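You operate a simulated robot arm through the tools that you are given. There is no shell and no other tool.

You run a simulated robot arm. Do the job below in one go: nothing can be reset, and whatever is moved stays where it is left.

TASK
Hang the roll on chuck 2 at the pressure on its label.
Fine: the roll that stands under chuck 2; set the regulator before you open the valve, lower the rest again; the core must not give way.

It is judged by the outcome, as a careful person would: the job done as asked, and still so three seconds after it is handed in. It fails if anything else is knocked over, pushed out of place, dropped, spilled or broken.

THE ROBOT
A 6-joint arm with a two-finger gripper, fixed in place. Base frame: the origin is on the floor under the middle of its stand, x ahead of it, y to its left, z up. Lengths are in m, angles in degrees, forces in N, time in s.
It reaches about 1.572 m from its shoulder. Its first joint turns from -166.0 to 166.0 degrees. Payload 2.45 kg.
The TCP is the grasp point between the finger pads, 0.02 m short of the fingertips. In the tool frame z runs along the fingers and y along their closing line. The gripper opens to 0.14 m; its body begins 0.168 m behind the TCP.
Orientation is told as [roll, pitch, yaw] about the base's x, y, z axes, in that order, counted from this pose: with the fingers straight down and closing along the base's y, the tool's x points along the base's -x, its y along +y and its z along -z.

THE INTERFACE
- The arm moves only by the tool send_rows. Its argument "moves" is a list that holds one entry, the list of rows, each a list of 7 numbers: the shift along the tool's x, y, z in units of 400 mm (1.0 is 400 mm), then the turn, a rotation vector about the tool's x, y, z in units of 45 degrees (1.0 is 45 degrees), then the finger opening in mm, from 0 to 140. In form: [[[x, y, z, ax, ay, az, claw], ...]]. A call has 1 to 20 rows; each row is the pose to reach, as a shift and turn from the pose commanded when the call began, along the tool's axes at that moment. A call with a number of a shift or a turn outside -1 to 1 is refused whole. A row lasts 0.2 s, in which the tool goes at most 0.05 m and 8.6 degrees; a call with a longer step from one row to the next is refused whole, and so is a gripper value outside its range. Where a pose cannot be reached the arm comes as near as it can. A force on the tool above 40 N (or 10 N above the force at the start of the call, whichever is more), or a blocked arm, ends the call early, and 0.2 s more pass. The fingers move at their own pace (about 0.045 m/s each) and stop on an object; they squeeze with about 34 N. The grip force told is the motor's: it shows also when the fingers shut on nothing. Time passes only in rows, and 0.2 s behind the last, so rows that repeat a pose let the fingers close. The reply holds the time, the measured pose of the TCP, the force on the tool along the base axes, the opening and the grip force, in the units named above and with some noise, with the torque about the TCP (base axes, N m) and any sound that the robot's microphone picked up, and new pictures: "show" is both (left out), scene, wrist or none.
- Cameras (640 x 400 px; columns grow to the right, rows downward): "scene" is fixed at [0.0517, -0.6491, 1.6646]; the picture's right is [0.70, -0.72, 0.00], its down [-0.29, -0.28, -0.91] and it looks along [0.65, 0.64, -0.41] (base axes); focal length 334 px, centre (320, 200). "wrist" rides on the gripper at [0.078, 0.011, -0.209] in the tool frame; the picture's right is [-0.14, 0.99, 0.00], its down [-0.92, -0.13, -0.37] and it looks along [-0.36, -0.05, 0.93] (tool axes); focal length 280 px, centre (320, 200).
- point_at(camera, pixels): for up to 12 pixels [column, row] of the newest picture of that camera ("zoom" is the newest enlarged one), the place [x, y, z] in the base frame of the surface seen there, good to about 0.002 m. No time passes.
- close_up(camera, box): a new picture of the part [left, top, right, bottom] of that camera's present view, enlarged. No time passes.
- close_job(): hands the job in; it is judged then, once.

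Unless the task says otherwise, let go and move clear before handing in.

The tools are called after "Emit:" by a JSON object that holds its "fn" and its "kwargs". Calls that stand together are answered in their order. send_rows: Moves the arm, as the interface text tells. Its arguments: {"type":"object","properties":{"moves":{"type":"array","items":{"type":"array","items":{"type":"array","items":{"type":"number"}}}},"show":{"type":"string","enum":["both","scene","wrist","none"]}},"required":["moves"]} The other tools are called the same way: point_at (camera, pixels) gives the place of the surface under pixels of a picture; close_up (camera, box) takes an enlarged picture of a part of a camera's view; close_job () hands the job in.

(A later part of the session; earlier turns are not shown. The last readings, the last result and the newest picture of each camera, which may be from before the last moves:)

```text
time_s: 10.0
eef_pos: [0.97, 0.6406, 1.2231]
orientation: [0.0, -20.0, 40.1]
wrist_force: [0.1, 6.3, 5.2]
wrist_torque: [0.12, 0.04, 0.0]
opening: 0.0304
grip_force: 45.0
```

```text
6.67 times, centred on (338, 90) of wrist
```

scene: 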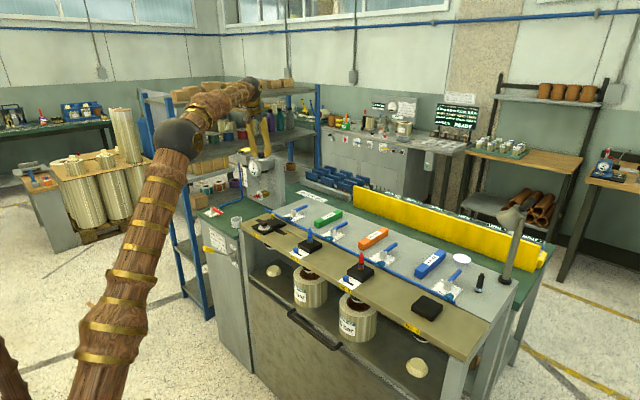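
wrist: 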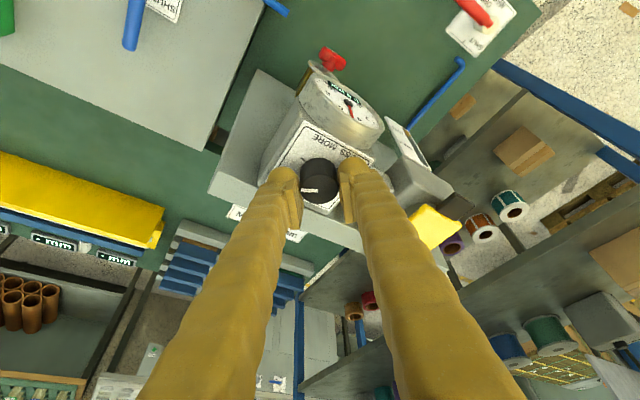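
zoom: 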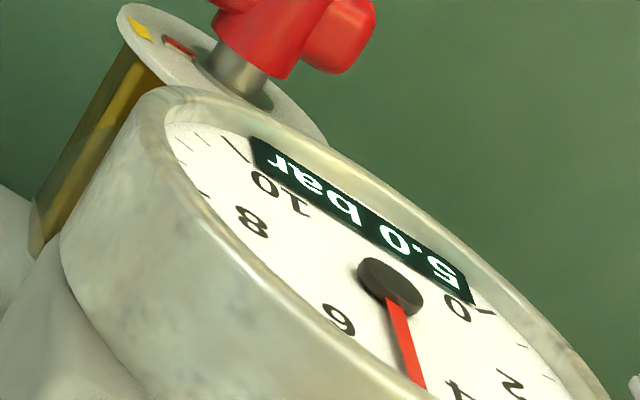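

The gauge reads 5.0 bar at (254,166). I open the fingers slightly to release the knob, then back off along the tool axis.

Emit:
{"fn": "send_rows", "kwargs": {"moves": [[[0, 0, 0, 0, 0, 0, 46], [0, 0, 0, 0, 0, 0, 46], [0, 0, -0.04, 0, 0, 0, 46], [0, 0, -0.1, 0, 0, 0, 46], [0, 0, -0.18, 0, 0, 0, 46], [0, 0, -0.26, 0, 0, 0, 46]]]}}

Emit:
{"fn": "close_up", "kwargs": {"camera": "scene", "box": [235, 145, 283, 175]}}

```text
time_s: 11.4
eef_pos: [0.9431, 0.6186, 1.3197]
orientation: [-0.1, -20.0, 40.1]
wrist_force: [0.4, 0.0, -0.7]
wrist_torque: [0.0, 0.03, 0.0]
opening: 0.0462
grip_force: 0.1
```

scene: 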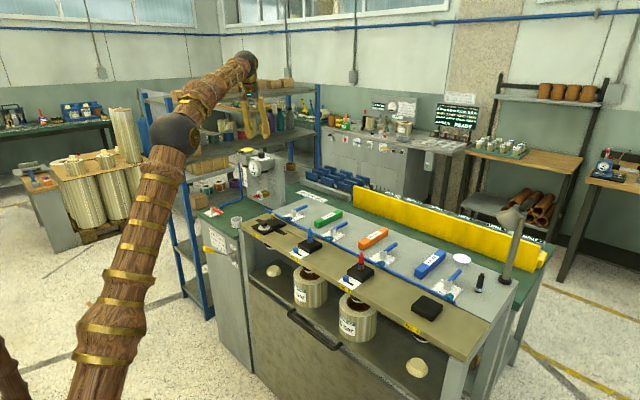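
wrist: 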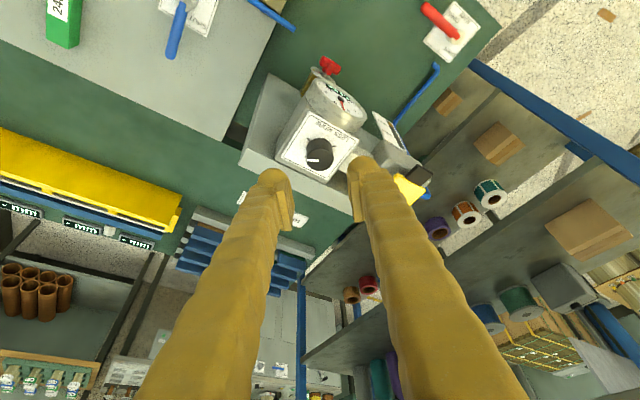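

```text
13.33 times, centred on (259, 160) of scene
```

zoom: 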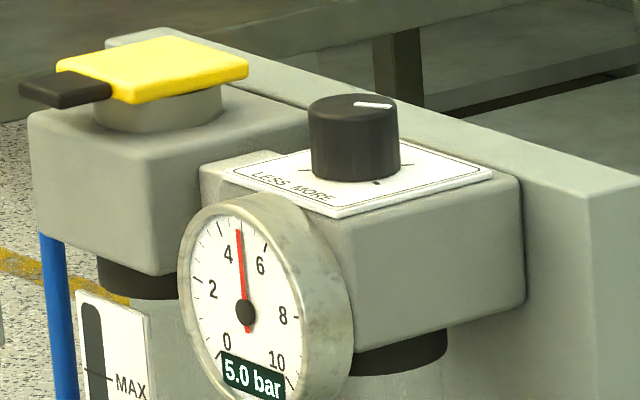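

The regulator stays at 5.0 bar. Now I measure the rest lever (scene 200–235, 240–268).

Emit:
{"fn": "close_up", "kwargs": {"camera": "scene", "box": [196, 234, 244, 274]}}

Emit:
{"fn": "point_at", "kwargs": {"camera": "scene", "pixels": [[204, 248], [208, 250], [212, 251], [216, 253], [220, 254], [226, 255], [230, 255], [232, 258], [231, 243], [234, 264], [228, 252], [233, 252]]}}

```text
10.00 times, centred on (220, 254) of scene
```

zoom: 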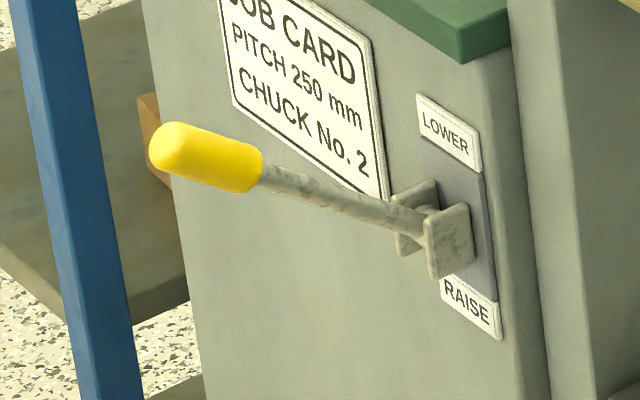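

```text
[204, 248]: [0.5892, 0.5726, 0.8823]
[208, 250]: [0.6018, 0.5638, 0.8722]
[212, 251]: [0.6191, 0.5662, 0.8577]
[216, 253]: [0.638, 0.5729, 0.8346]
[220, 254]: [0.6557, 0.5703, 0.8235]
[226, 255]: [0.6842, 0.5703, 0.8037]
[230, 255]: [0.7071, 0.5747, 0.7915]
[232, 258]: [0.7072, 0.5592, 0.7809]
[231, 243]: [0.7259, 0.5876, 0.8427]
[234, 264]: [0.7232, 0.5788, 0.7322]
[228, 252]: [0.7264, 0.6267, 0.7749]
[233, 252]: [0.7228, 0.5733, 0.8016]
```

The lever pivots near (0.71, 0.57, 0.785) and its yellow grip centre is near (0.60, 0.57, 0.87), pointing about 37° up. Before raising, I check that the roll is centred under chuck 2.

Emit:
{"fn": "close_up", "kwargs": {"camera": "scene", "box": [286, 262, 334, 292]}}

Emit:
{"fn": "point_at", "kwargs": {"camera": "zoom", "pixels": [[100, 120], [160, 210], [300, 230], [420, 190], [130, 130], [160, 175], [260, 205], [360, 185], [280, 150], [240, 100], [330, 130], [260, 60]]}}

Emit:
{"fn": "close_up", "kwargs": {"camera": "scene", "box": [280, 262, 344, 312]}}

```text
13.33 times, centred on (310, 277) of scene
```

zoom: 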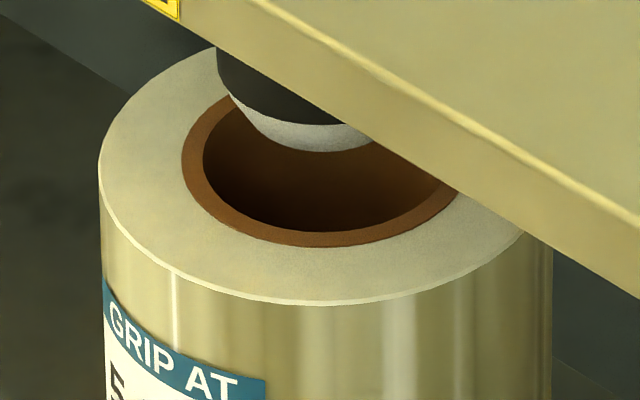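

```text
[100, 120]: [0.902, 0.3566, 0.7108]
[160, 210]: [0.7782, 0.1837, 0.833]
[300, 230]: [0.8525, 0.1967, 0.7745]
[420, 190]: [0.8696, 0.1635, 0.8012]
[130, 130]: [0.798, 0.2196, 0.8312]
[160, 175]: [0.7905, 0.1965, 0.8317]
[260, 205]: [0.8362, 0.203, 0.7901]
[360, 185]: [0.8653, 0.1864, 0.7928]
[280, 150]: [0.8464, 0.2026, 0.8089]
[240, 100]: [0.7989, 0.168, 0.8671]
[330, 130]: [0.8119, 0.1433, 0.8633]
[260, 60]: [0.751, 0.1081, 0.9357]
```

```text
8.00 times, centred on (312, 287) of scene
```

zoom: 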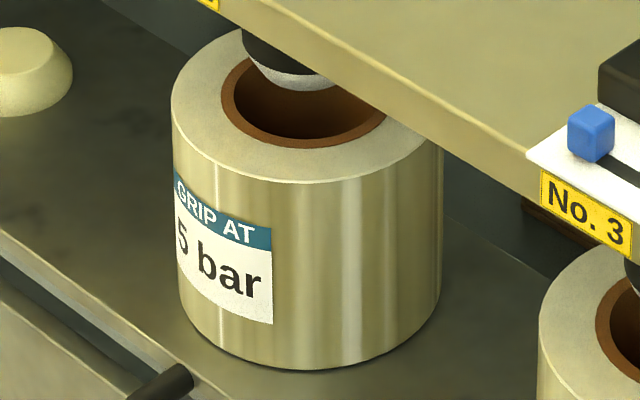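

The roll's top is at z≈0.832 and the chuck's nose at z≈0.865 just above it. I take more rim points to compute the two centres.

Emit:
{"fn": "close_up", "kwargs": {"camera": "scene", "box": [286, 262, 334, 292]}}

Emit:
{"fn": "point_at", "kwargs": {"camera": "zoom", "pixels": [[106, 160], [150, 240], [240, 290], [330, 297], [430, 280], [500, 240], [190, 60], [125, 115], [222, 75], [225, 90], [300, 118], [345, 122]]}}

Emit:
{"fn": "point_at", "kwargs": {"camera": "zoom", "pixels": [[190, 150], [193, 175], [225, 215], [270, 235], [330, 240], [400, 222], [440, 197], [230, 100], [260, 130], [300, 146], [340, 148], [219, 60]]}}

```text
13.33 times, centred on (310, 277) of scene
```

zoom: 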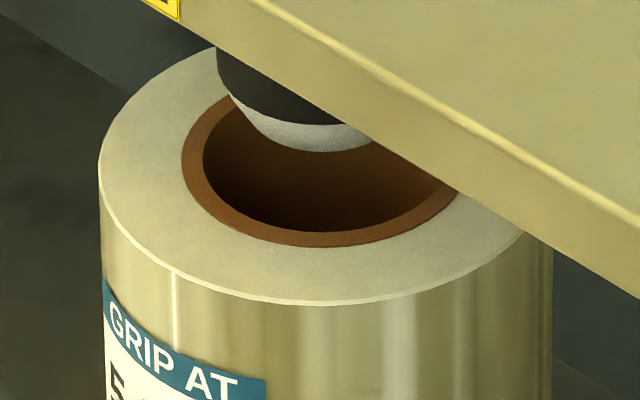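

```text
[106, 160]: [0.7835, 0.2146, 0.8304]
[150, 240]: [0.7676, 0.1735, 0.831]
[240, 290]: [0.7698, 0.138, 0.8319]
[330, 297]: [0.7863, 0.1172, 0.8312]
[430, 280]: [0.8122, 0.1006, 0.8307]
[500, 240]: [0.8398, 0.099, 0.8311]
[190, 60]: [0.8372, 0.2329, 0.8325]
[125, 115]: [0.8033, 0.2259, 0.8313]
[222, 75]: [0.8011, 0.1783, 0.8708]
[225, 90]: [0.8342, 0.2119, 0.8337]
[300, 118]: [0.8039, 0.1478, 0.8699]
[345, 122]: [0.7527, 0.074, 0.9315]
```

```text
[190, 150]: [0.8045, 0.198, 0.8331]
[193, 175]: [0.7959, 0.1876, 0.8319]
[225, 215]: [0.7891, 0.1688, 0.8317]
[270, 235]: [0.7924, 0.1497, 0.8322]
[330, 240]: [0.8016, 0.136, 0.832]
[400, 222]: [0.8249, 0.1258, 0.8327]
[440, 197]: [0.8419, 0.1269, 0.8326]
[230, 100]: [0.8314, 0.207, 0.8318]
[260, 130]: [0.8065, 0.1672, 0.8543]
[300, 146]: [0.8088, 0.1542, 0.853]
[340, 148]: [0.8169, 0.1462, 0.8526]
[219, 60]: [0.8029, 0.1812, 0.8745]
```

The roll (centre ≈ (0.829, 0.166)) is concentric with chuck 2. I now move to above the lever and straighten the tool so the fingers point down and close along y.

Emit:
{"fn": "send_rows", "kwargs": {"moves": [[[0.0899, 0.049, 0.0205, 0.0155, 0.0426, 0.088, 70], [0.1797, 0.098, 0.0411, 0.031, 0.0853, 0.176, 70], [0.2696, 0.1469, 0.0616, 0.0465, 0.1279, 0.2639, 70], [0.3594, 0.1959, 0.0821, 0.062, 0.1705, 0.3519, 70], [0.4493, 0.2449, 0.1027, 0.0776, 0.2132, 0.4399, 70], [0.5391, 0.2939, 0.1232, 0.0931, 0.2558, 0.5279, 70], [0.629, 0.3429, 0.1437, 0.1086, 0.2984, 0.6159, 70], [0.7188, 0.3918, 0.1642, 0.1241, 0.341, 0.7038, 70], [0.8087, 0.4408, 0.1848, 0.1396, 0.3837, 0.7918, 70], [0.8985, 0.4898, 0.2053, 0.1551, 0.4263, 0.8798, 70], [0.8985, 0.4898, 0.2053, 0.1551, 0.4263, 0.8798, 70]]]}}

```text
time_s: 13.8
eef_pos: [0.5809, 0.5684, 1.1199]
orientation: [0.0, 0.0, 0.1]
wrist_force: [0.4, -0.2, -0.2]
wrist_torque: [-0.02, 0.03, 0.02]
opening: 0.0702
grip_force: 0.0
```

scene: 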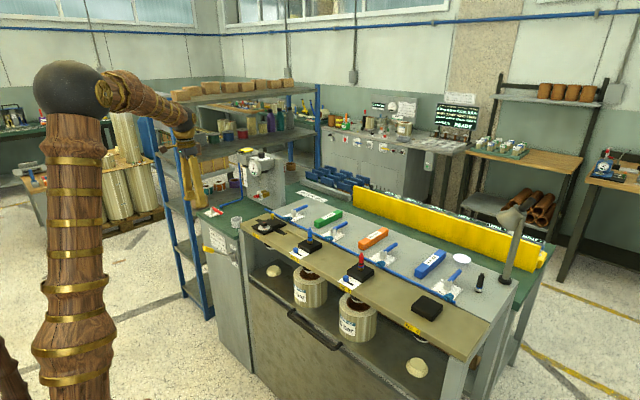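
wrist: 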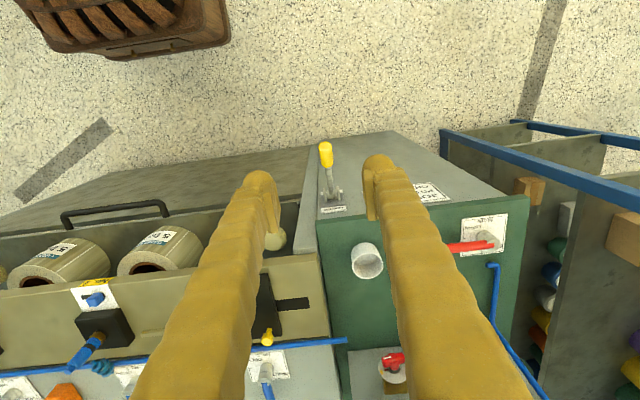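

The lever's yellow grip appears at wrist (326,154) and its bracket at (331,190). I measure it more exactly.

Emit:
{"fn": "close_up", "kwargs": {"camera": "wrist", "box": [288, 130, 368, 220]}}

Emit:
{"fn": "point_at", "kwargs": {"camera": "wrist", "pixels": [[326, 145], [326, 150], [326, 155], [326, 160], [327, 165], [329, 175], [330, 183], [331, 190], [324, 195], [339, 195], [333, 208], [332, 200]]}}

```text
4.44 times, centred on (328, 175) of wrist
```

zoom: 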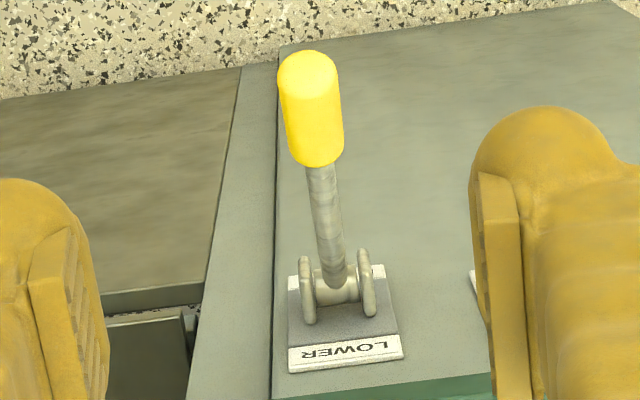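

```text
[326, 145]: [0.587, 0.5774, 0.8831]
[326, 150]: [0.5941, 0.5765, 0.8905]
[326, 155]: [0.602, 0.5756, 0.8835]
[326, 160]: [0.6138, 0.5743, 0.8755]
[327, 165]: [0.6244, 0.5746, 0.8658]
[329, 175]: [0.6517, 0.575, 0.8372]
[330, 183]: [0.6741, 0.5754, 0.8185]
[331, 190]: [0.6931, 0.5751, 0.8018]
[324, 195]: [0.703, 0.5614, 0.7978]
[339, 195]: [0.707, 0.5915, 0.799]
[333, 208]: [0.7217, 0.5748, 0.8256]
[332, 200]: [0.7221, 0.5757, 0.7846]
```

The lever lies in the plane y≈0.5755; its grip axis passes (0.596, 0.873) and the pivot is about (0.702, 0.788). I lower the open fingers to just above the grip.

Emit:
{"fn": "send_rows", "kwargs": {"moves": [[[-0.01, 0.005, 0.1, 0, 0, 0, 70], [-0.02, 0.009, 0.2, 0, 0, 0, 70], [-0.03, 0.0135, 0.3, 0, 0, 0, 64], [-0.0425, 0.0178, 0.4, 0, 0, 0, 60], [-0.0425, 0.0178, 0.425, 0, 0, 0, 60], [-0.0425, 0.0178, 0.425, 0, 0, 0, 60]]]}}

Emit:
{"fn": "close_up", "kwargs": {"camera": "scene", "box": [180, 210, 260, 260]}}

```text
time_s: 15.2
eef_pos: [0.5975, 0.5749, 0.9494]
orientation: [0.0, 0.0, 0.2]
wrist_force: [-0.1, -0.8, 1.1]
wrist_torque: [-0.01, 0.01, -0.02]
opening: 0.0602
grip_force: 0.0
```

scene: 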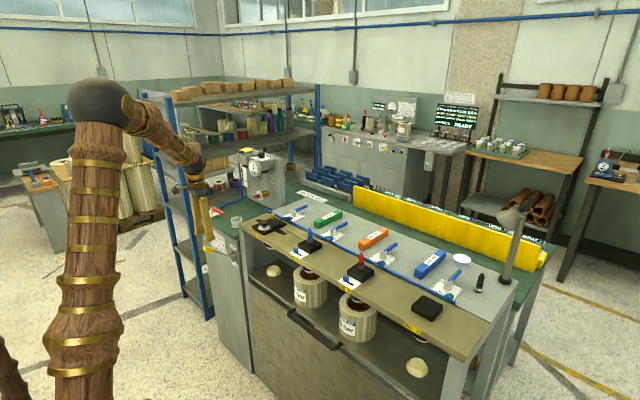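
wrist: 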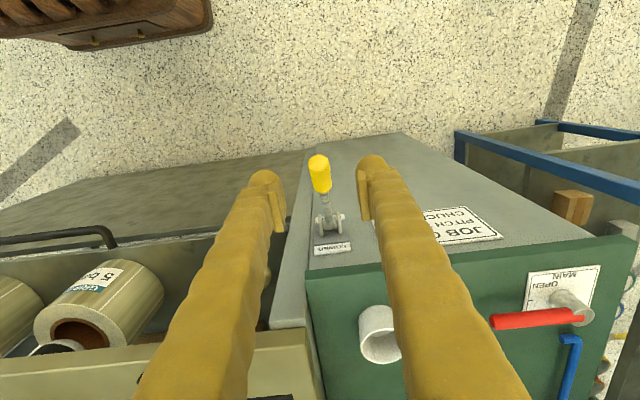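

```text
8.00 times, centred on (220, 235) of scene
```

zoom: 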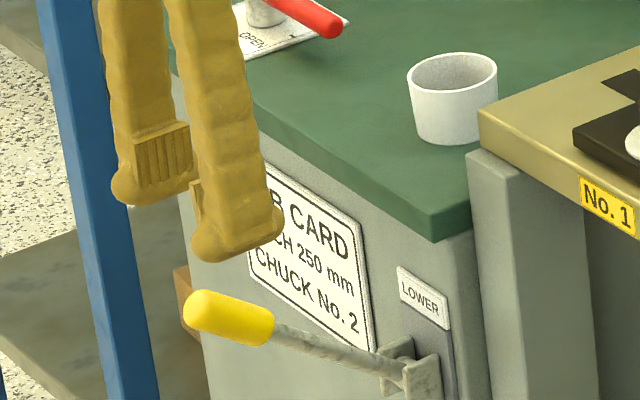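

The open fingers are aligned on each side of the yellow grip. I descend to the grip and close.

Emit:
{"fn": "send_rows", "kwargs": {"moves": [[[0, 0, 0.08, 0, 0, 0, 60], [0, 0, 0.15, 0, 0, 0, 60], [0, 0, 0.194, 0, 0, 0, 60], [0, 0, 0.194, 0, 0, 0, 60], [0, 0, 0.194, 0, 0, 0, 15], [0, 0, 0.194, 0, 0, 0, 15], [0, 0, 0.194, 0, 0, 0, 15], [0, 0, 0.194, 0, 0, 0, 15]]]}}

Emit:
{"fn": "close_up", "kwargs": {"camera": "scene", "box": [180, 220, 260, 270]}}

```text
time_s: 17.0
eef_pos: [0.5984, 0.5753, 0.8719]
orientation: [0.0, 0.0, 0.1]
wrist_force: [1.4, -10.5, -0.7]
wrist_torque: [-0.05, -0.09, -0.18]
opening: 0.0207
grip_force: 37.5
```

scene: 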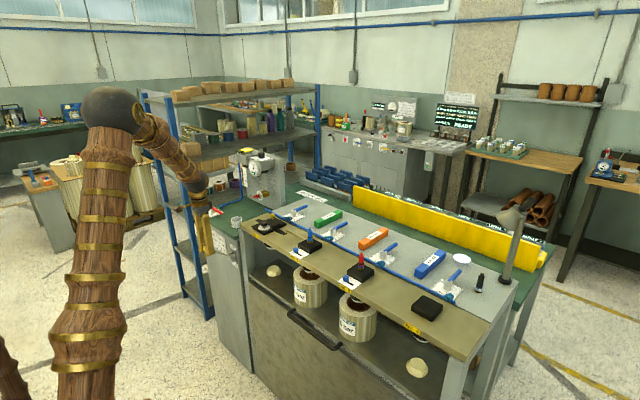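
wrist: 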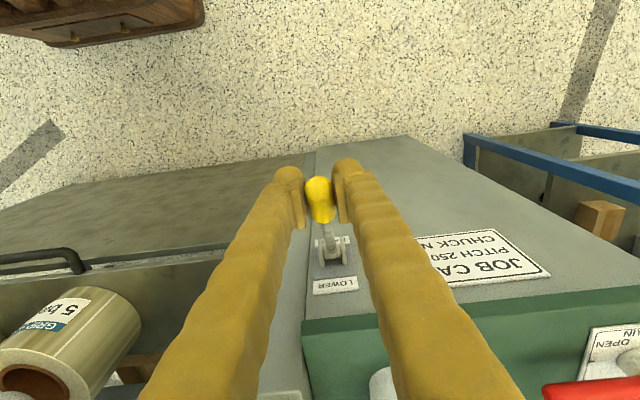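

```text
8.00 times, centred on (220, 245) of scene
```

zoom: 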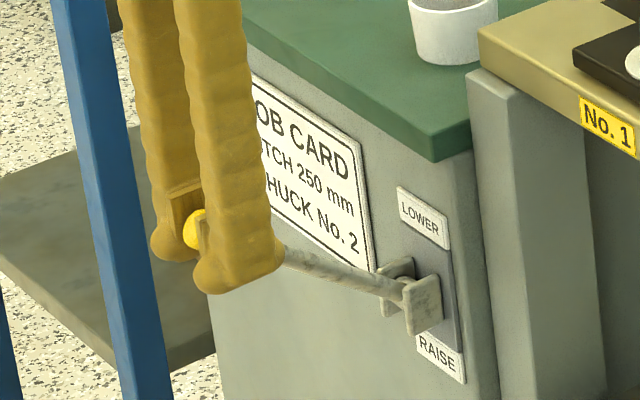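

The grip is held (opening 20.7 mm). I swing the lever down along its arc by about 20° as a first part.

Emit:
{"fn": "send_rows", "kwargs": {"moves": [[[0.0175, -0.0025, 0.0235, 0, 0, 0, 15], [0.0328, -0.0025, 0.0483, 0, 0, 0, 15], [0.0458, -0.0025, 0.0743, 0, 0, 0, 15], [0.0563, -0.0025, 0.1015, 0, 0, 0, 15], [0.0563, -0.0025, 0.1015, 0, 0, 0, 15]]]}}

Emit:
{"fn": "close_up", "kwargs": {"camera": "scene", "box": [180, 220, 260, 270]}}

Emit:
{"fn": "close_up", "kwargs": {"camera": "scene", "box": [250, 230, 410, 330]}}

```text
time_s: 18.2
eef_pos: [0.5733, 0.5753, 0.8315]
orientation: [-0.1, -0.2, 0.1]
wrist_force: [-9.6, 4.9, 20.3]
wrist_torque: [0.03, -1.04, 0.14]
opening: 0.0174
grip_force: 43.1
```

scene: 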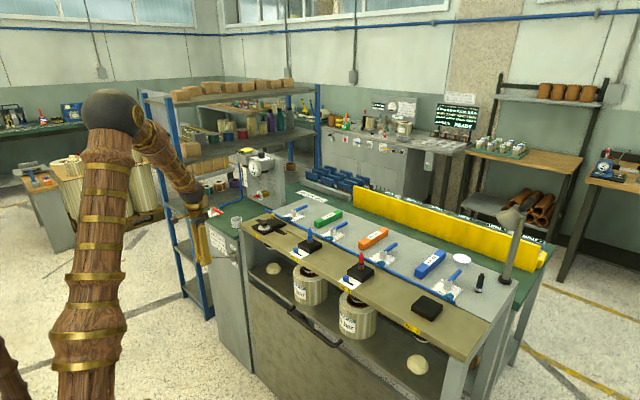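
wrist: 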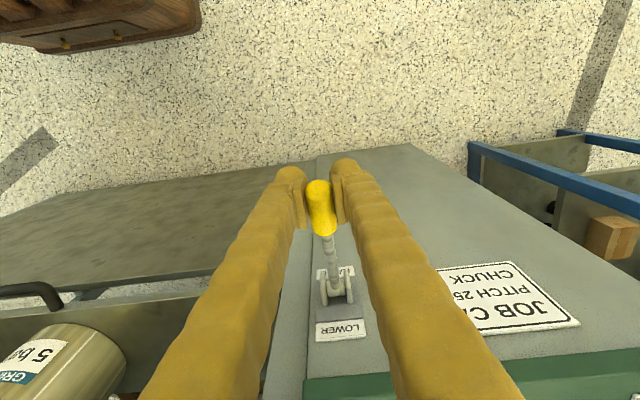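

```text
8.00 times, centred on (220, 245) of scene
```

zoom: 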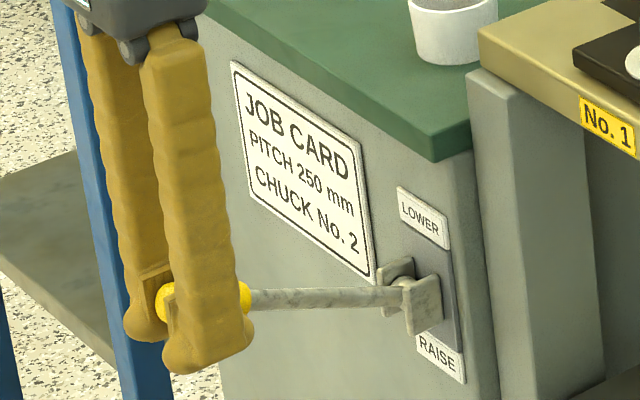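

```text
4.00 times, centred on (330, 280) of scene
```

zoom: 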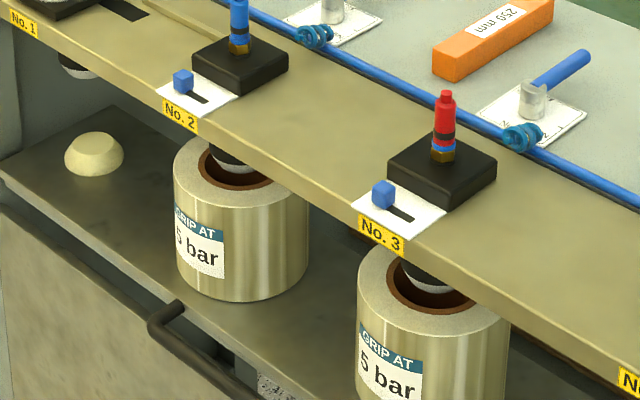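

The shelf with the rolls is rising with the lever, force about 20 N upward as expected. I check the pivot location for a better arc.

Emit:
{"fn": "point_at", "kwargs": {"camera": "wrist", "pixels": [[331, 255], [332, 265], [333, 275], [334, 282], [334, 288], [323, 290], [346, 288], [334, 296], [334, 306], [322, 275], [344, 270]]}}

Emit:
{"fn": "close_up", "kwargs": {"camera": "wrist", "box": [294, 240, 374, 310]}}

Emit:
{"fn": "close_up", "kwargs": {"camera": "scene", "box": [212, 236, 244, 266]}}

Emit:
{"fn": "point_at", "kwargs": {"camera": "zoom", "pixels": [[200, 230], [300, 220], [400, 215], [400, 280], [470, 190], [470, 300], [510, 290], [440, 250], [420, 210], [510, 180]]}}

```text
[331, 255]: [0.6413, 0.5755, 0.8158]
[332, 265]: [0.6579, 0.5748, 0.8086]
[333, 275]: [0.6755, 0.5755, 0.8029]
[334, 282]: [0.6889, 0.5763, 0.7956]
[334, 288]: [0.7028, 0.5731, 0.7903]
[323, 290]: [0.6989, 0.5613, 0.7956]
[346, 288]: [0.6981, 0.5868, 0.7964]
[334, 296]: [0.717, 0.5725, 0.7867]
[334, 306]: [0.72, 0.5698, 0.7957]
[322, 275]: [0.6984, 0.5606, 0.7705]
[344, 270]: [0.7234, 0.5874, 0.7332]
```

```text
5.71 times, centred on (334, 275) of wrist
```

zoom: 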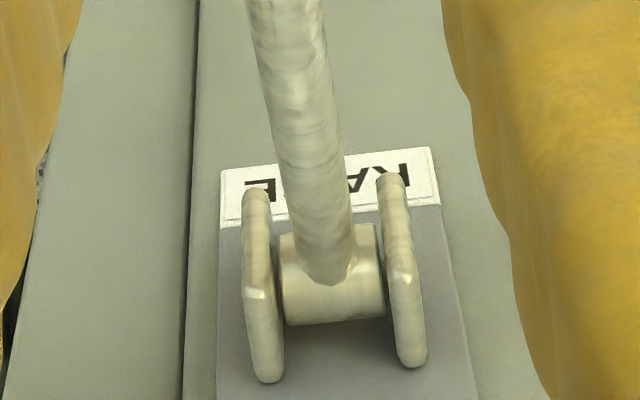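

```text
13.33 times, centred on (228, 251) of scene
```

zoom: 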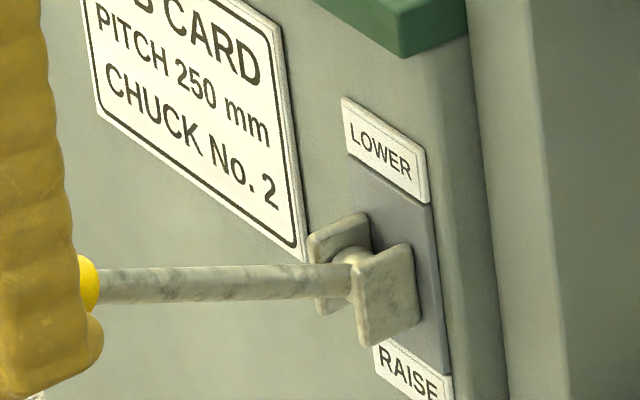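

```text
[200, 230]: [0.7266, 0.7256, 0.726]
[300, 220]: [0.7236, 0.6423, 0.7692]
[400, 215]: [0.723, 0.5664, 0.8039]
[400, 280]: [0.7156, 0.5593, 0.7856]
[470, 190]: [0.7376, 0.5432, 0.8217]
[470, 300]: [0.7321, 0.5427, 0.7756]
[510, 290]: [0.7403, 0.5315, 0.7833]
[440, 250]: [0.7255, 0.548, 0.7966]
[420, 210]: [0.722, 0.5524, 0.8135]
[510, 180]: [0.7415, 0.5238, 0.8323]
```

The hub shows the pivot at about (0.7025, 0.780), so the radius is 0.139 m. I continue the arc down to about −6°, tilting the tool along with the lever.

Emit:
{"fn": "send_rows", "kwargs": {"moves": [[[0.0193, 0, 0.0385, 0, -0.149, 0, 15], [0.0275, 0, 0.0803, 0, -0.304, 0, 15], [0.031, 0, 0.1225, 0, -0.46, 0, 15], [0.029, 0, 0.1648, 0, -0.616, 0, 15], [0.029, 0, 0.1648, 0, -0.616, 0, 15]]]}}

Emit:
{"fn": "close_up", "kwargs": {"camera": "scene", "box": [180, 220, 260, 270]}}

Emit:
{"fn": "close_up", "kwargs": {"camera": "scene", "box": [250, 230, 410, 330]}}

```text
time_s: 18.9
eef_pos: [0.5654, 0.5749, 0.7991]
orientation: [0.0, -13.9, 0.1]
wrist_force: [-4.4, 3.0, -4.2]
wrist_torque: [-0.06, 0.55, 0.01]
opening: 0.0173
grip_force: 42.7
stopped in row 3: the force on the tool passed its limit at 42 N (the readings are from after the stop); the commanded pose is now the measured one
```

scene: 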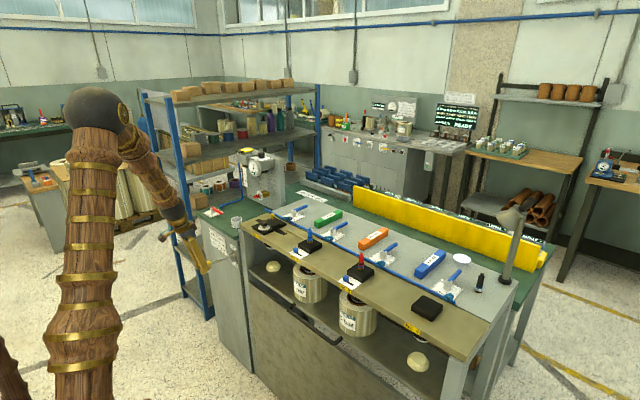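
wrist: 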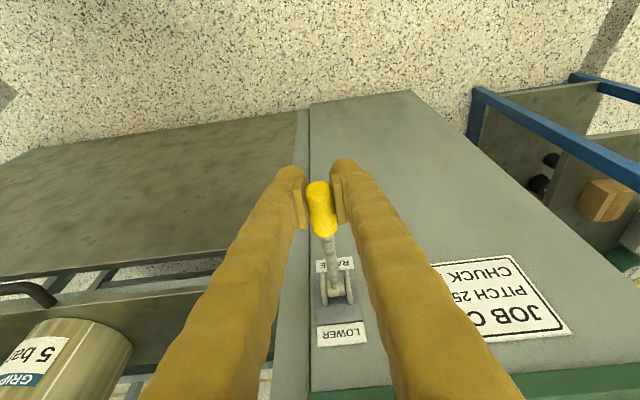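

```text
8.00 times, centred on (220, 245) of scene
```

zoom: 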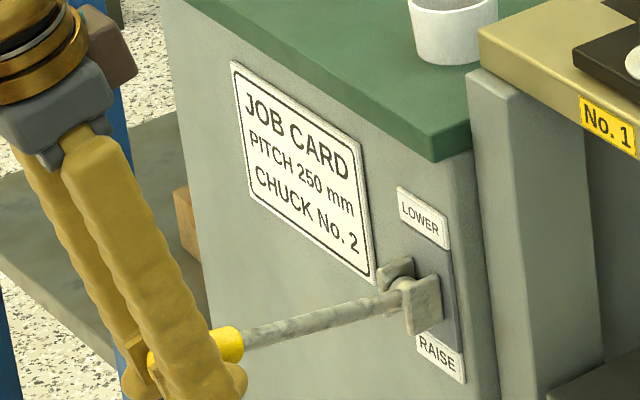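

```text
4.00 times, centred on (330, 280) of scene
```

zoom: 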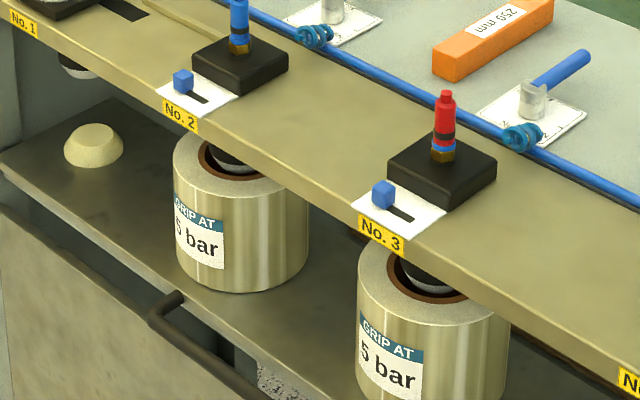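

The call stopped at 42 N because I went too fast; nothing slipped, and the lever is now near +8°. I continue more slowly, 4° per row.

Emit:
{"fn": "send_rows", "kwargs": {"moves": [[[0.0042, 0, 0.0111, 0, -0.0222, 0, 15], [0.0083, 0, 0.0222, 0, -0.0444, 0, 15], [0.0118, 0, 0.0338, 0, -0.0666, 0, 15], [0.0149, 0, 0.0455, 0, -0.0889, 0, 15], [0.0175, 0, 0.0573, 0, -0.111, 0, 15], [0.02, 0, 0.0692, 0, -0.1333, 0, 15], [0.0217, 0, 0.0811, 0, -0.1555, 0, 15], [0.0233, 0, 0.0931, 0, -0.1777, 0, 15], [0.0241, 0, 0.1051, 0, -0.2, 0, 15], [0.0249, 0, 0.1172, 0, -0.2222, 0, 15], [0.0248, 0, 0.1293, 0, -0.2444, 0, 15], [0.0247, 0, 0.1415, 0, -0.2666, 0, 15], [0.0247, 0, 0.1415, 0, -0.2666, 0, 15]]]}}

Emit:
{"fn": "close_up", "kwargs": {"camera": "scene", "box": [180, 220, 260, 270]}}

Emit:
{"fn": "close_up", "kwargs": {"camera": "scene", "box": [250, 230, 410, 330]}}

```text
time_s: 21.6
eef_pos: [0.5687, 0.5748, 0.7409]
orientation: [-0.1, -25.9, 0.0]
wrist_force: [-2.2, 9.1, 11.4]
wrist_torque: [-0.13, -0.47, 0.05]
opening: 0.0171
grip_force: 42.6
```

scene: 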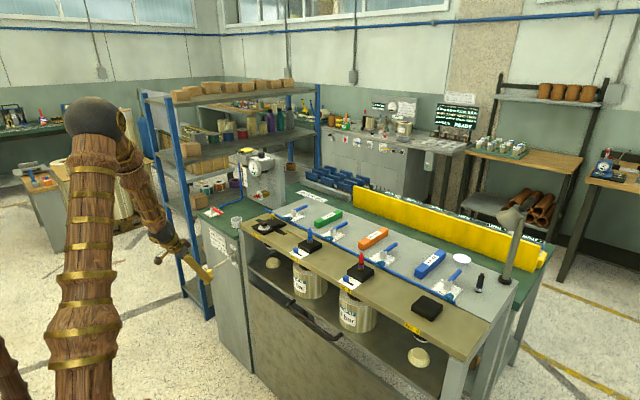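
wrist: 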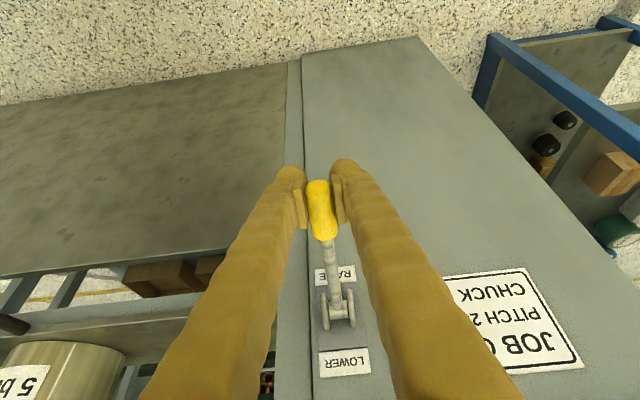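

```text
8.00 times, centred on (220, 245) of scene
```

zoom: 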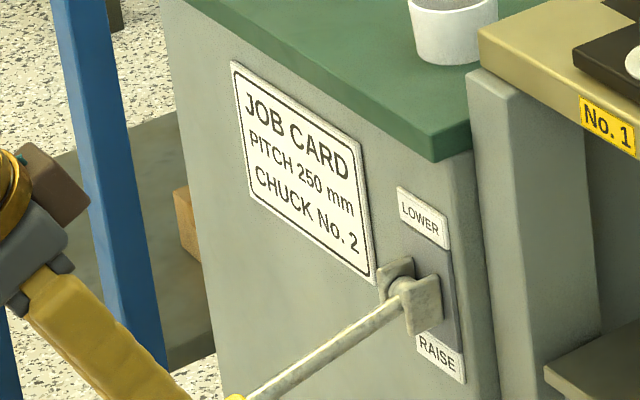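

```text
4.00 times, centred on (330, 280) of scene
```

zoom: 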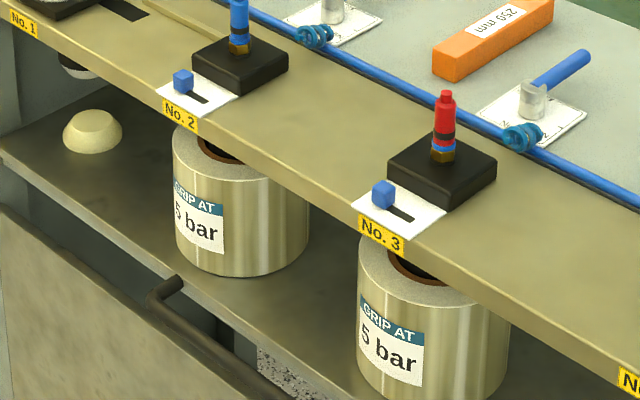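

The rolls have risen well (tops now hidden behind the beam). The lever is near −16°, force 11 N; I continue to −36° at the same slow pace.

Emit:
{"fn": "send_rows", "kwargs": {"moves": [[[0.0017, 0, 0.012, 0, -0.0222, 0, 15], [0.0033, 0, 0.024, 0, -0.0444, 0, 15], [0.0041, 0, 0.036, 0, -0.0666, 0, 15], [0.0049, 0, 0.0479, 0, -0.0889, 0, 15], [0.005, 0, 0.06, 0, -0.111, 0, 15], [0.005, 0, 0.0721, 0, -0.1333, 0, 15], [0.0042, 0, 0.0842, 0, -0.1555, 0, 15], [0.0034, 0, 0.0962, 0, -0.1777, 0, 15], [0.0017, 0, 0.1082, 0, -0.2, 0, 15], [0, 0, 0.1201, 0, -0.2222, 0, 15], [0, 0, 0.1201, 0, -0.2222, 0, 15]]]}}

Emit:
{"fn": "close_up", "kwargs": {"camera": "scene", "box": [180, 230, 260, 280]}}

Emit:
{"fn": "close_up", "kwargs": {"camera": "scene", "box": [250, 230, 410, 330]}}

```text
time_s: 24.1
eef_pos: [0.5891, 0.5757, 0.6991]
orientation: [0.0, -35.9, 0.1]
wrist_force: [-13.8, 2.1, 4.9]
wrist_torque: [-0.02, -0.57, -0.03]
opening: 0.0169
grip_force: 42.2
```

scene: 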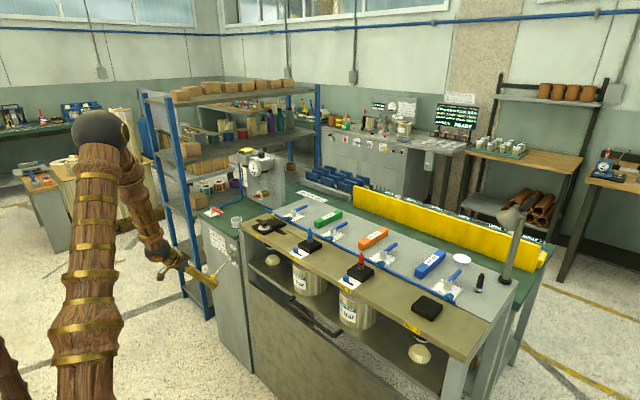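
wrist: 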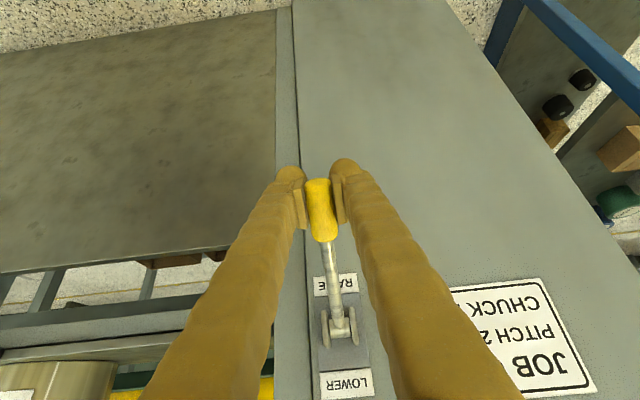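

```text
8.00 times, centred on (220, 255) of scene
```

zoom: 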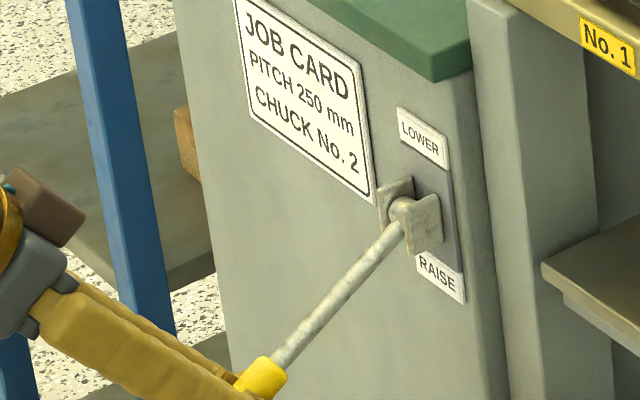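

```text
4.00 times, centred on (330, 280) of scene
```

zoom: 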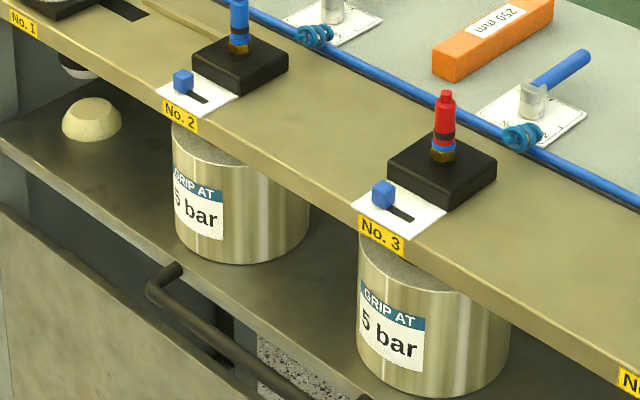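

The lever is near −36° with modest force. I finish the swing toward −43° gently, expecting the end stop.

Emit:
{"fn": "send_rows", "kwargs": {"moves": [[[0.0008, 0, 0.0092, 0, 0, 0, 15], [0.0015, 0, 0.0183, 0, 0, 0, 15], [0.0008, 0, 0.0275, 0, 0, 0, 15], [0, 0, 0.0365, 0, 0, 0, 15], [-0.0008, 0, 0.0425, 0, 0, 0, 15], [-0.0015, 0, 0.0486, 0, 0, 0, 15], [-0.0015, 0, 0.0486, 0, 0, 0, 15]]]}}

Emit:
{"fn": "close_up", "kwargs": {"camera": "scene", "box": [180, 230, 260, 280]}}

Emit:
{"fn": "close_up", "kwargs": {"camera": "scene", "box": [250, 230, 410, 330]}}

```text
time_s: 25.6
eef_pos: [0.6023, 0.5755, 0.6828]
orientation: [0.0, -36.0, 0.1]
wrist_force: [-16.2, 1.8, -1.7]
wrist_torque: [0.04, -0.18, -0.09]
opening: 0.0164
grip_force: 41.9
```

scene: 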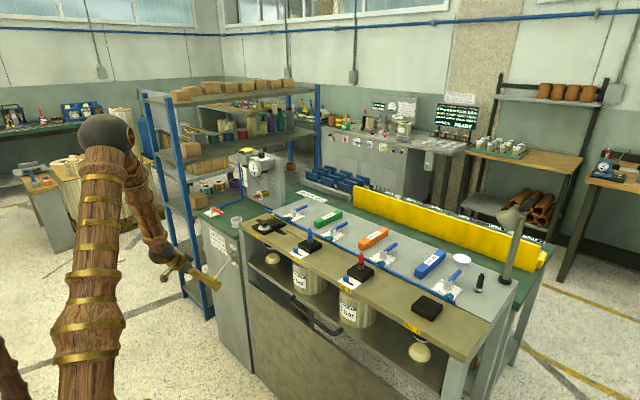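
wrist: 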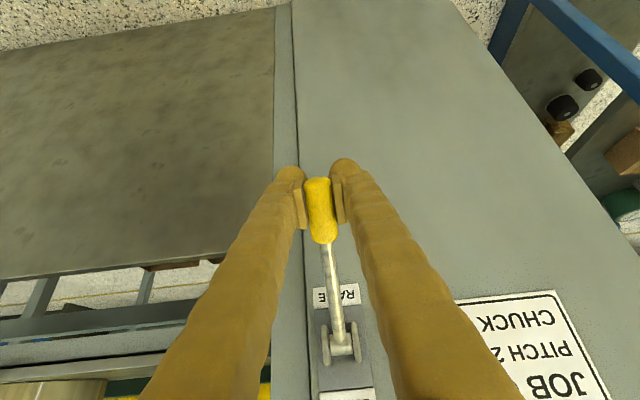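

```text
8.00 times, centred on (220, 255) of scene
```

zoom: 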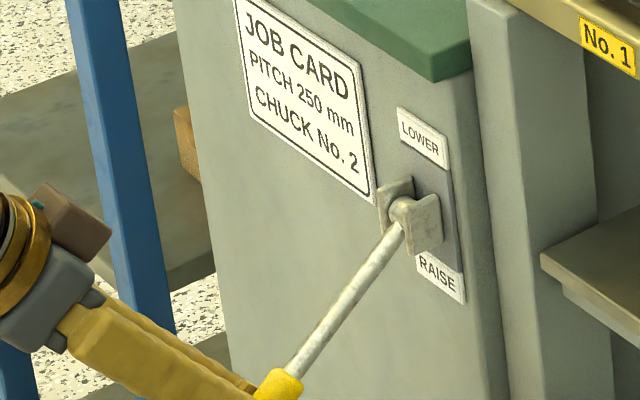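

```text
4.00 times, centred on (330, 280) of scene
```

zoom: 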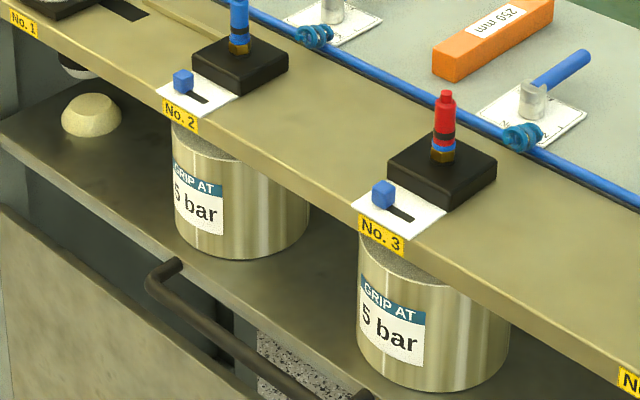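

The lever is near −44° with still no hard stop felt. I measure the roll and shelf heights, then press on a little to find the stop.

Emit:
{"fn": "point_at", "kwargs": {"camera": "scene", "pixels": [[292, 261], [290, 275], [300, 291], [268, 270], [330, 310], [295, 285]]}}

Emit:
{"fn": "send_rows", "kwargs": {"moves": [[[-0.0015, 0, 0.009, 0, 0, 0, 15], [-0.003, 0, 0.018, 0, 0, 0, 15], [-0.005, 0, 0.027, 0, 0, 0, 15], [-0.0071, 0, 0.0357, 0, 0, 0, 15], [-0.0071, 0, 0.0357, 0, 0, 0, 15]]]}}

Emit:
{"fn": "close_up", "kwargs": {"camera": "scene", "box": [250, 230, 410, 330]}}

Emit:
{"fn": "point_at", "kwargs": {"camera": "scene", "pixels": [[292, 261], [290, 275], [300, 291], [268, 270], [330, 310], [295, 285]]}}

```text
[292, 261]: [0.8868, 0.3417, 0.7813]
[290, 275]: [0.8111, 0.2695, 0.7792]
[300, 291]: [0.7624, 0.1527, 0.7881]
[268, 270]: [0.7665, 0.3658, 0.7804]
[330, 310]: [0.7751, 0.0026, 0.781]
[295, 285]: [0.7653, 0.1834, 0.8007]
```

```text
time_s: 26.4
eef_pos: [0.6068, 0.5754, 0.6776]
orientation: [0.0, -35.9, 0.0]
wrist_force: [-7.5, -3.6, 11.3]
wrist_torque: [0.02, 0.39, 0.02]
opening: 0.0167
grip_force: 42.1
stopped in row 3: the force on the tool passed its limit at 41 N (the readings are from after the stop); the commanded pose is now the measured one
```

scene: 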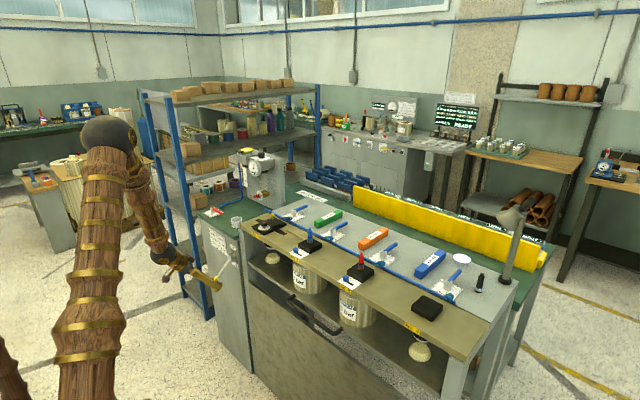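
wrist: 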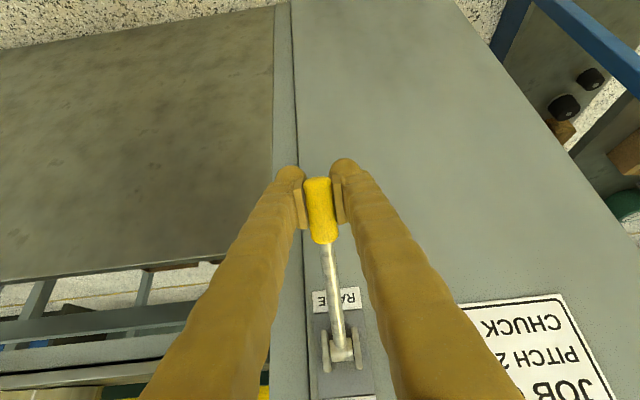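

```text
4.00 times, centred on (330, 280) of scene
```

zoom: 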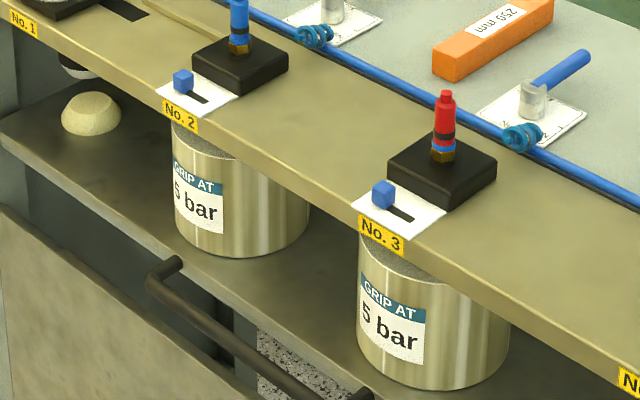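

```text
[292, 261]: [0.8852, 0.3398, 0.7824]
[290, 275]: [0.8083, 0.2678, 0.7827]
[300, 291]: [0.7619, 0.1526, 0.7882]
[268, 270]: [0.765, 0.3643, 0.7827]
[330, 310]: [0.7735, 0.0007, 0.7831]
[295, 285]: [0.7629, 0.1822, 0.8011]
```

The stop was reached near −47° (41 N); shelf top rose to z≈0.783. I release the lever and check that it holds.

Emit:
{"fn": "send_rows", "kwargs": {"moves": [[[0, 0, 0, 0, 0, 0, 60], [0, 0, 0, 0, 0, 0, 60], [0, 0, 0, 0, 0, 0, 60], [0, 0, 0, 0, 0, 0, 60]]]}}

Emit:
{"fn": "close_up", "kwargs": {"camera": "scene", "box": [250, 230, 410, 330]}}

Emit:
{"fn": "point_at", "kwargs": {"camera": "scene", "pixels": [[290, 275], [300, 291], [268, 270], [330, 310]]}}

```text
time_s: 27.4
eef_pos: [0.6071, 0.5758, 0.6791]
orientation: [0.1, -35.9, 0.1]
wrist_force: [-0.4, -0.1, -0.4]
wrist_torque: [-0.04, 0.01, 0.01]
opening: 0.06
grip_force: 0.1
```

scene: 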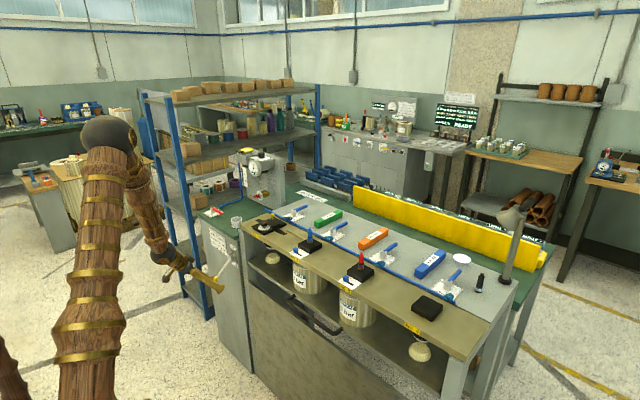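
wrist: 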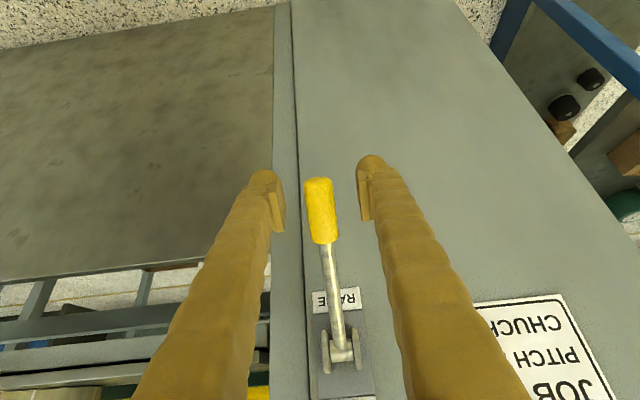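

```text
4.00 times, centred on (330, 280) of scene
```

zoom: 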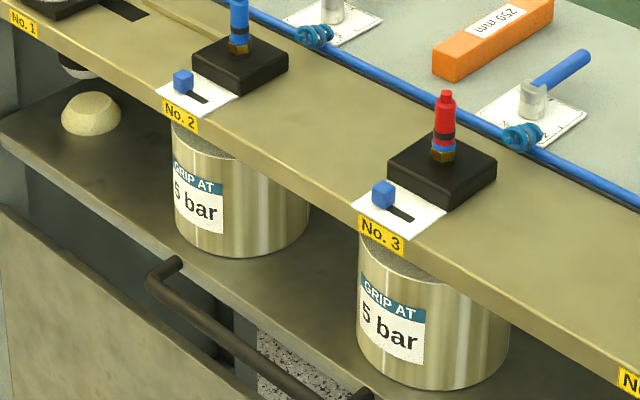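

```text
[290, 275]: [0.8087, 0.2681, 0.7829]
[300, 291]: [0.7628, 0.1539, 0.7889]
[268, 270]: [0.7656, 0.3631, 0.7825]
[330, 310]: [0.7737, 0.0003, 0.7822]
```

The lever holds at RAISE. I back the gripper away along its axis, then measure the valve of chuck 2 and its surroundings.

Emit:
{"fn": "send_rows", "kwargs": {"moves": [[[0, 0, -0.1, 0, 0, 0, 70], [0, 0, -0.2, 0, 0, 0, 70], [0, 0, -0.3, 0, 0, 0, 70], [0, 0, -0.4, 0, 0, 0, 70], [0, 0, -0.5, 0, 0, 0, 70], [0, 0, -0.6, 0, 0, 0, 70]]]}}

Emit:
{"fn": "close_up", "kwargs": {"camera": "scene", "box": [312, 205, 376, 245]}}

Emit:
{"fn": "point_at", "kwargs": {"camera": "zoom", "pixels": [[255, 190], [240, 215], [235, 250], [290, 180], [340, 160], [400, 130], [430, 118], [330, 140], [350, 165], [120, 255], [180, 240], [320, 245]]}}

Emit:
{"fn": "point_at", "kwargs": {"camera": "scene", "pixels": [[316, 222], [342, 212], [330, 222], [362, 242], [386, 229], [360, 248], [325, 240], [308, 228], [308, 240], [327, 239], [376, 250], [397, 243]]}}

```text
time_s: 28.8
eef_pos: [0.4657, 0.5734, 0.8729]
orientation: [0.0, -35.8, 0.1]
wrist_force: [0.6, 0.0, -0.1]
wrist_torque: [0.0, -0.02, 0.03]
opening: 0.0697
grip_force: 0.1
```

scene: 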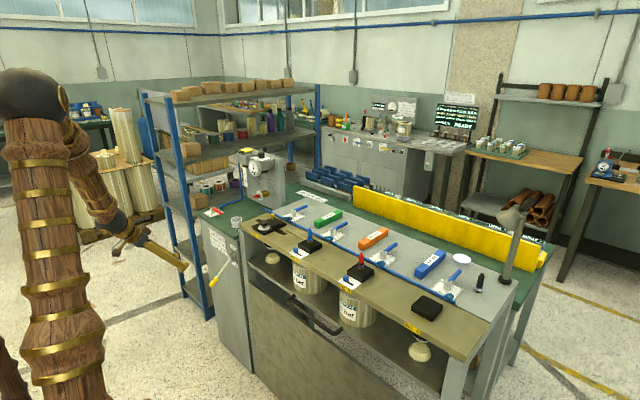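
wrist: 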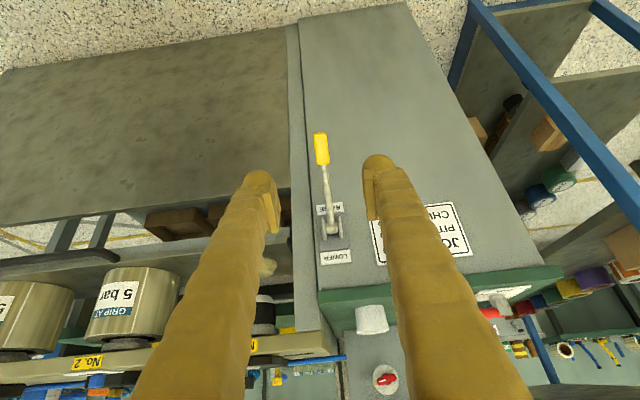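

```text
10.00 times, centred on (344, 225) of scene
```

zoom: 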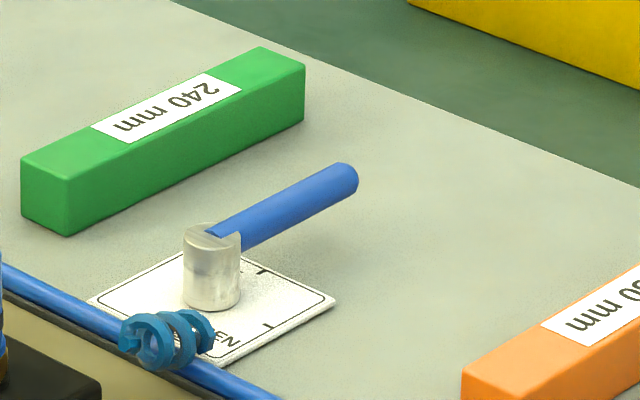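

```text
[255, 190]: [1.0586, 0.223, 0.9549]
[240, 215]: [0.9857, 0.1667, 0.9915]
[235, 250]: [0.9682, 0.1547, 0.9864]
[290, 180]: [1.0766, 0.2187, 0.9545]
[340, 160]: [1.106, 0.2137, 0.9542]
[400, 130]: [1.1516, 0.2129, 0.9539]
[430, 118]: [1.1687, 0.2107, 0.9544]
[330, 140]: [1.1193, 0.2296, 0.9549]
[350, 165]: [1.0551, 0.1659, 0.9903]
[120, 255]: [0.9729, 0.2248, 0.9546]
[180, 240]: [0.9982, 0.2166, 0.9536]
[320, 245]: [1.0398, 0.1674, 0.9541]
```

```text
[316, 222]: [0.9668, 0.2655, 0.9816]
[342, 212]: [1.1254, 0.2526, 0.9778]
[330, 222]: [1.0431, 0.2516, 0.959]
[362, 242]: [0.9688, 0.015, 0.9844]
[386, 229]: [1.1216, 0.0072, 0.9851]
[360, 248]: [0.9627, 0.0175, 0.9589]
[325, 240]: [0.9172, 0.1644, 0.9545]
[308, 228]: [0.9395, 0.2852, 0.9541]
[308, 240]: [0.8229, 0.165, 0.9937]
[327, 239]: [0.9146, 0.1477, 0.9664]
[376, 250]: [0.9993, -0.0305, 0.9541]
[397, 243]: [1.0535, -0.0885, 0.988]
```

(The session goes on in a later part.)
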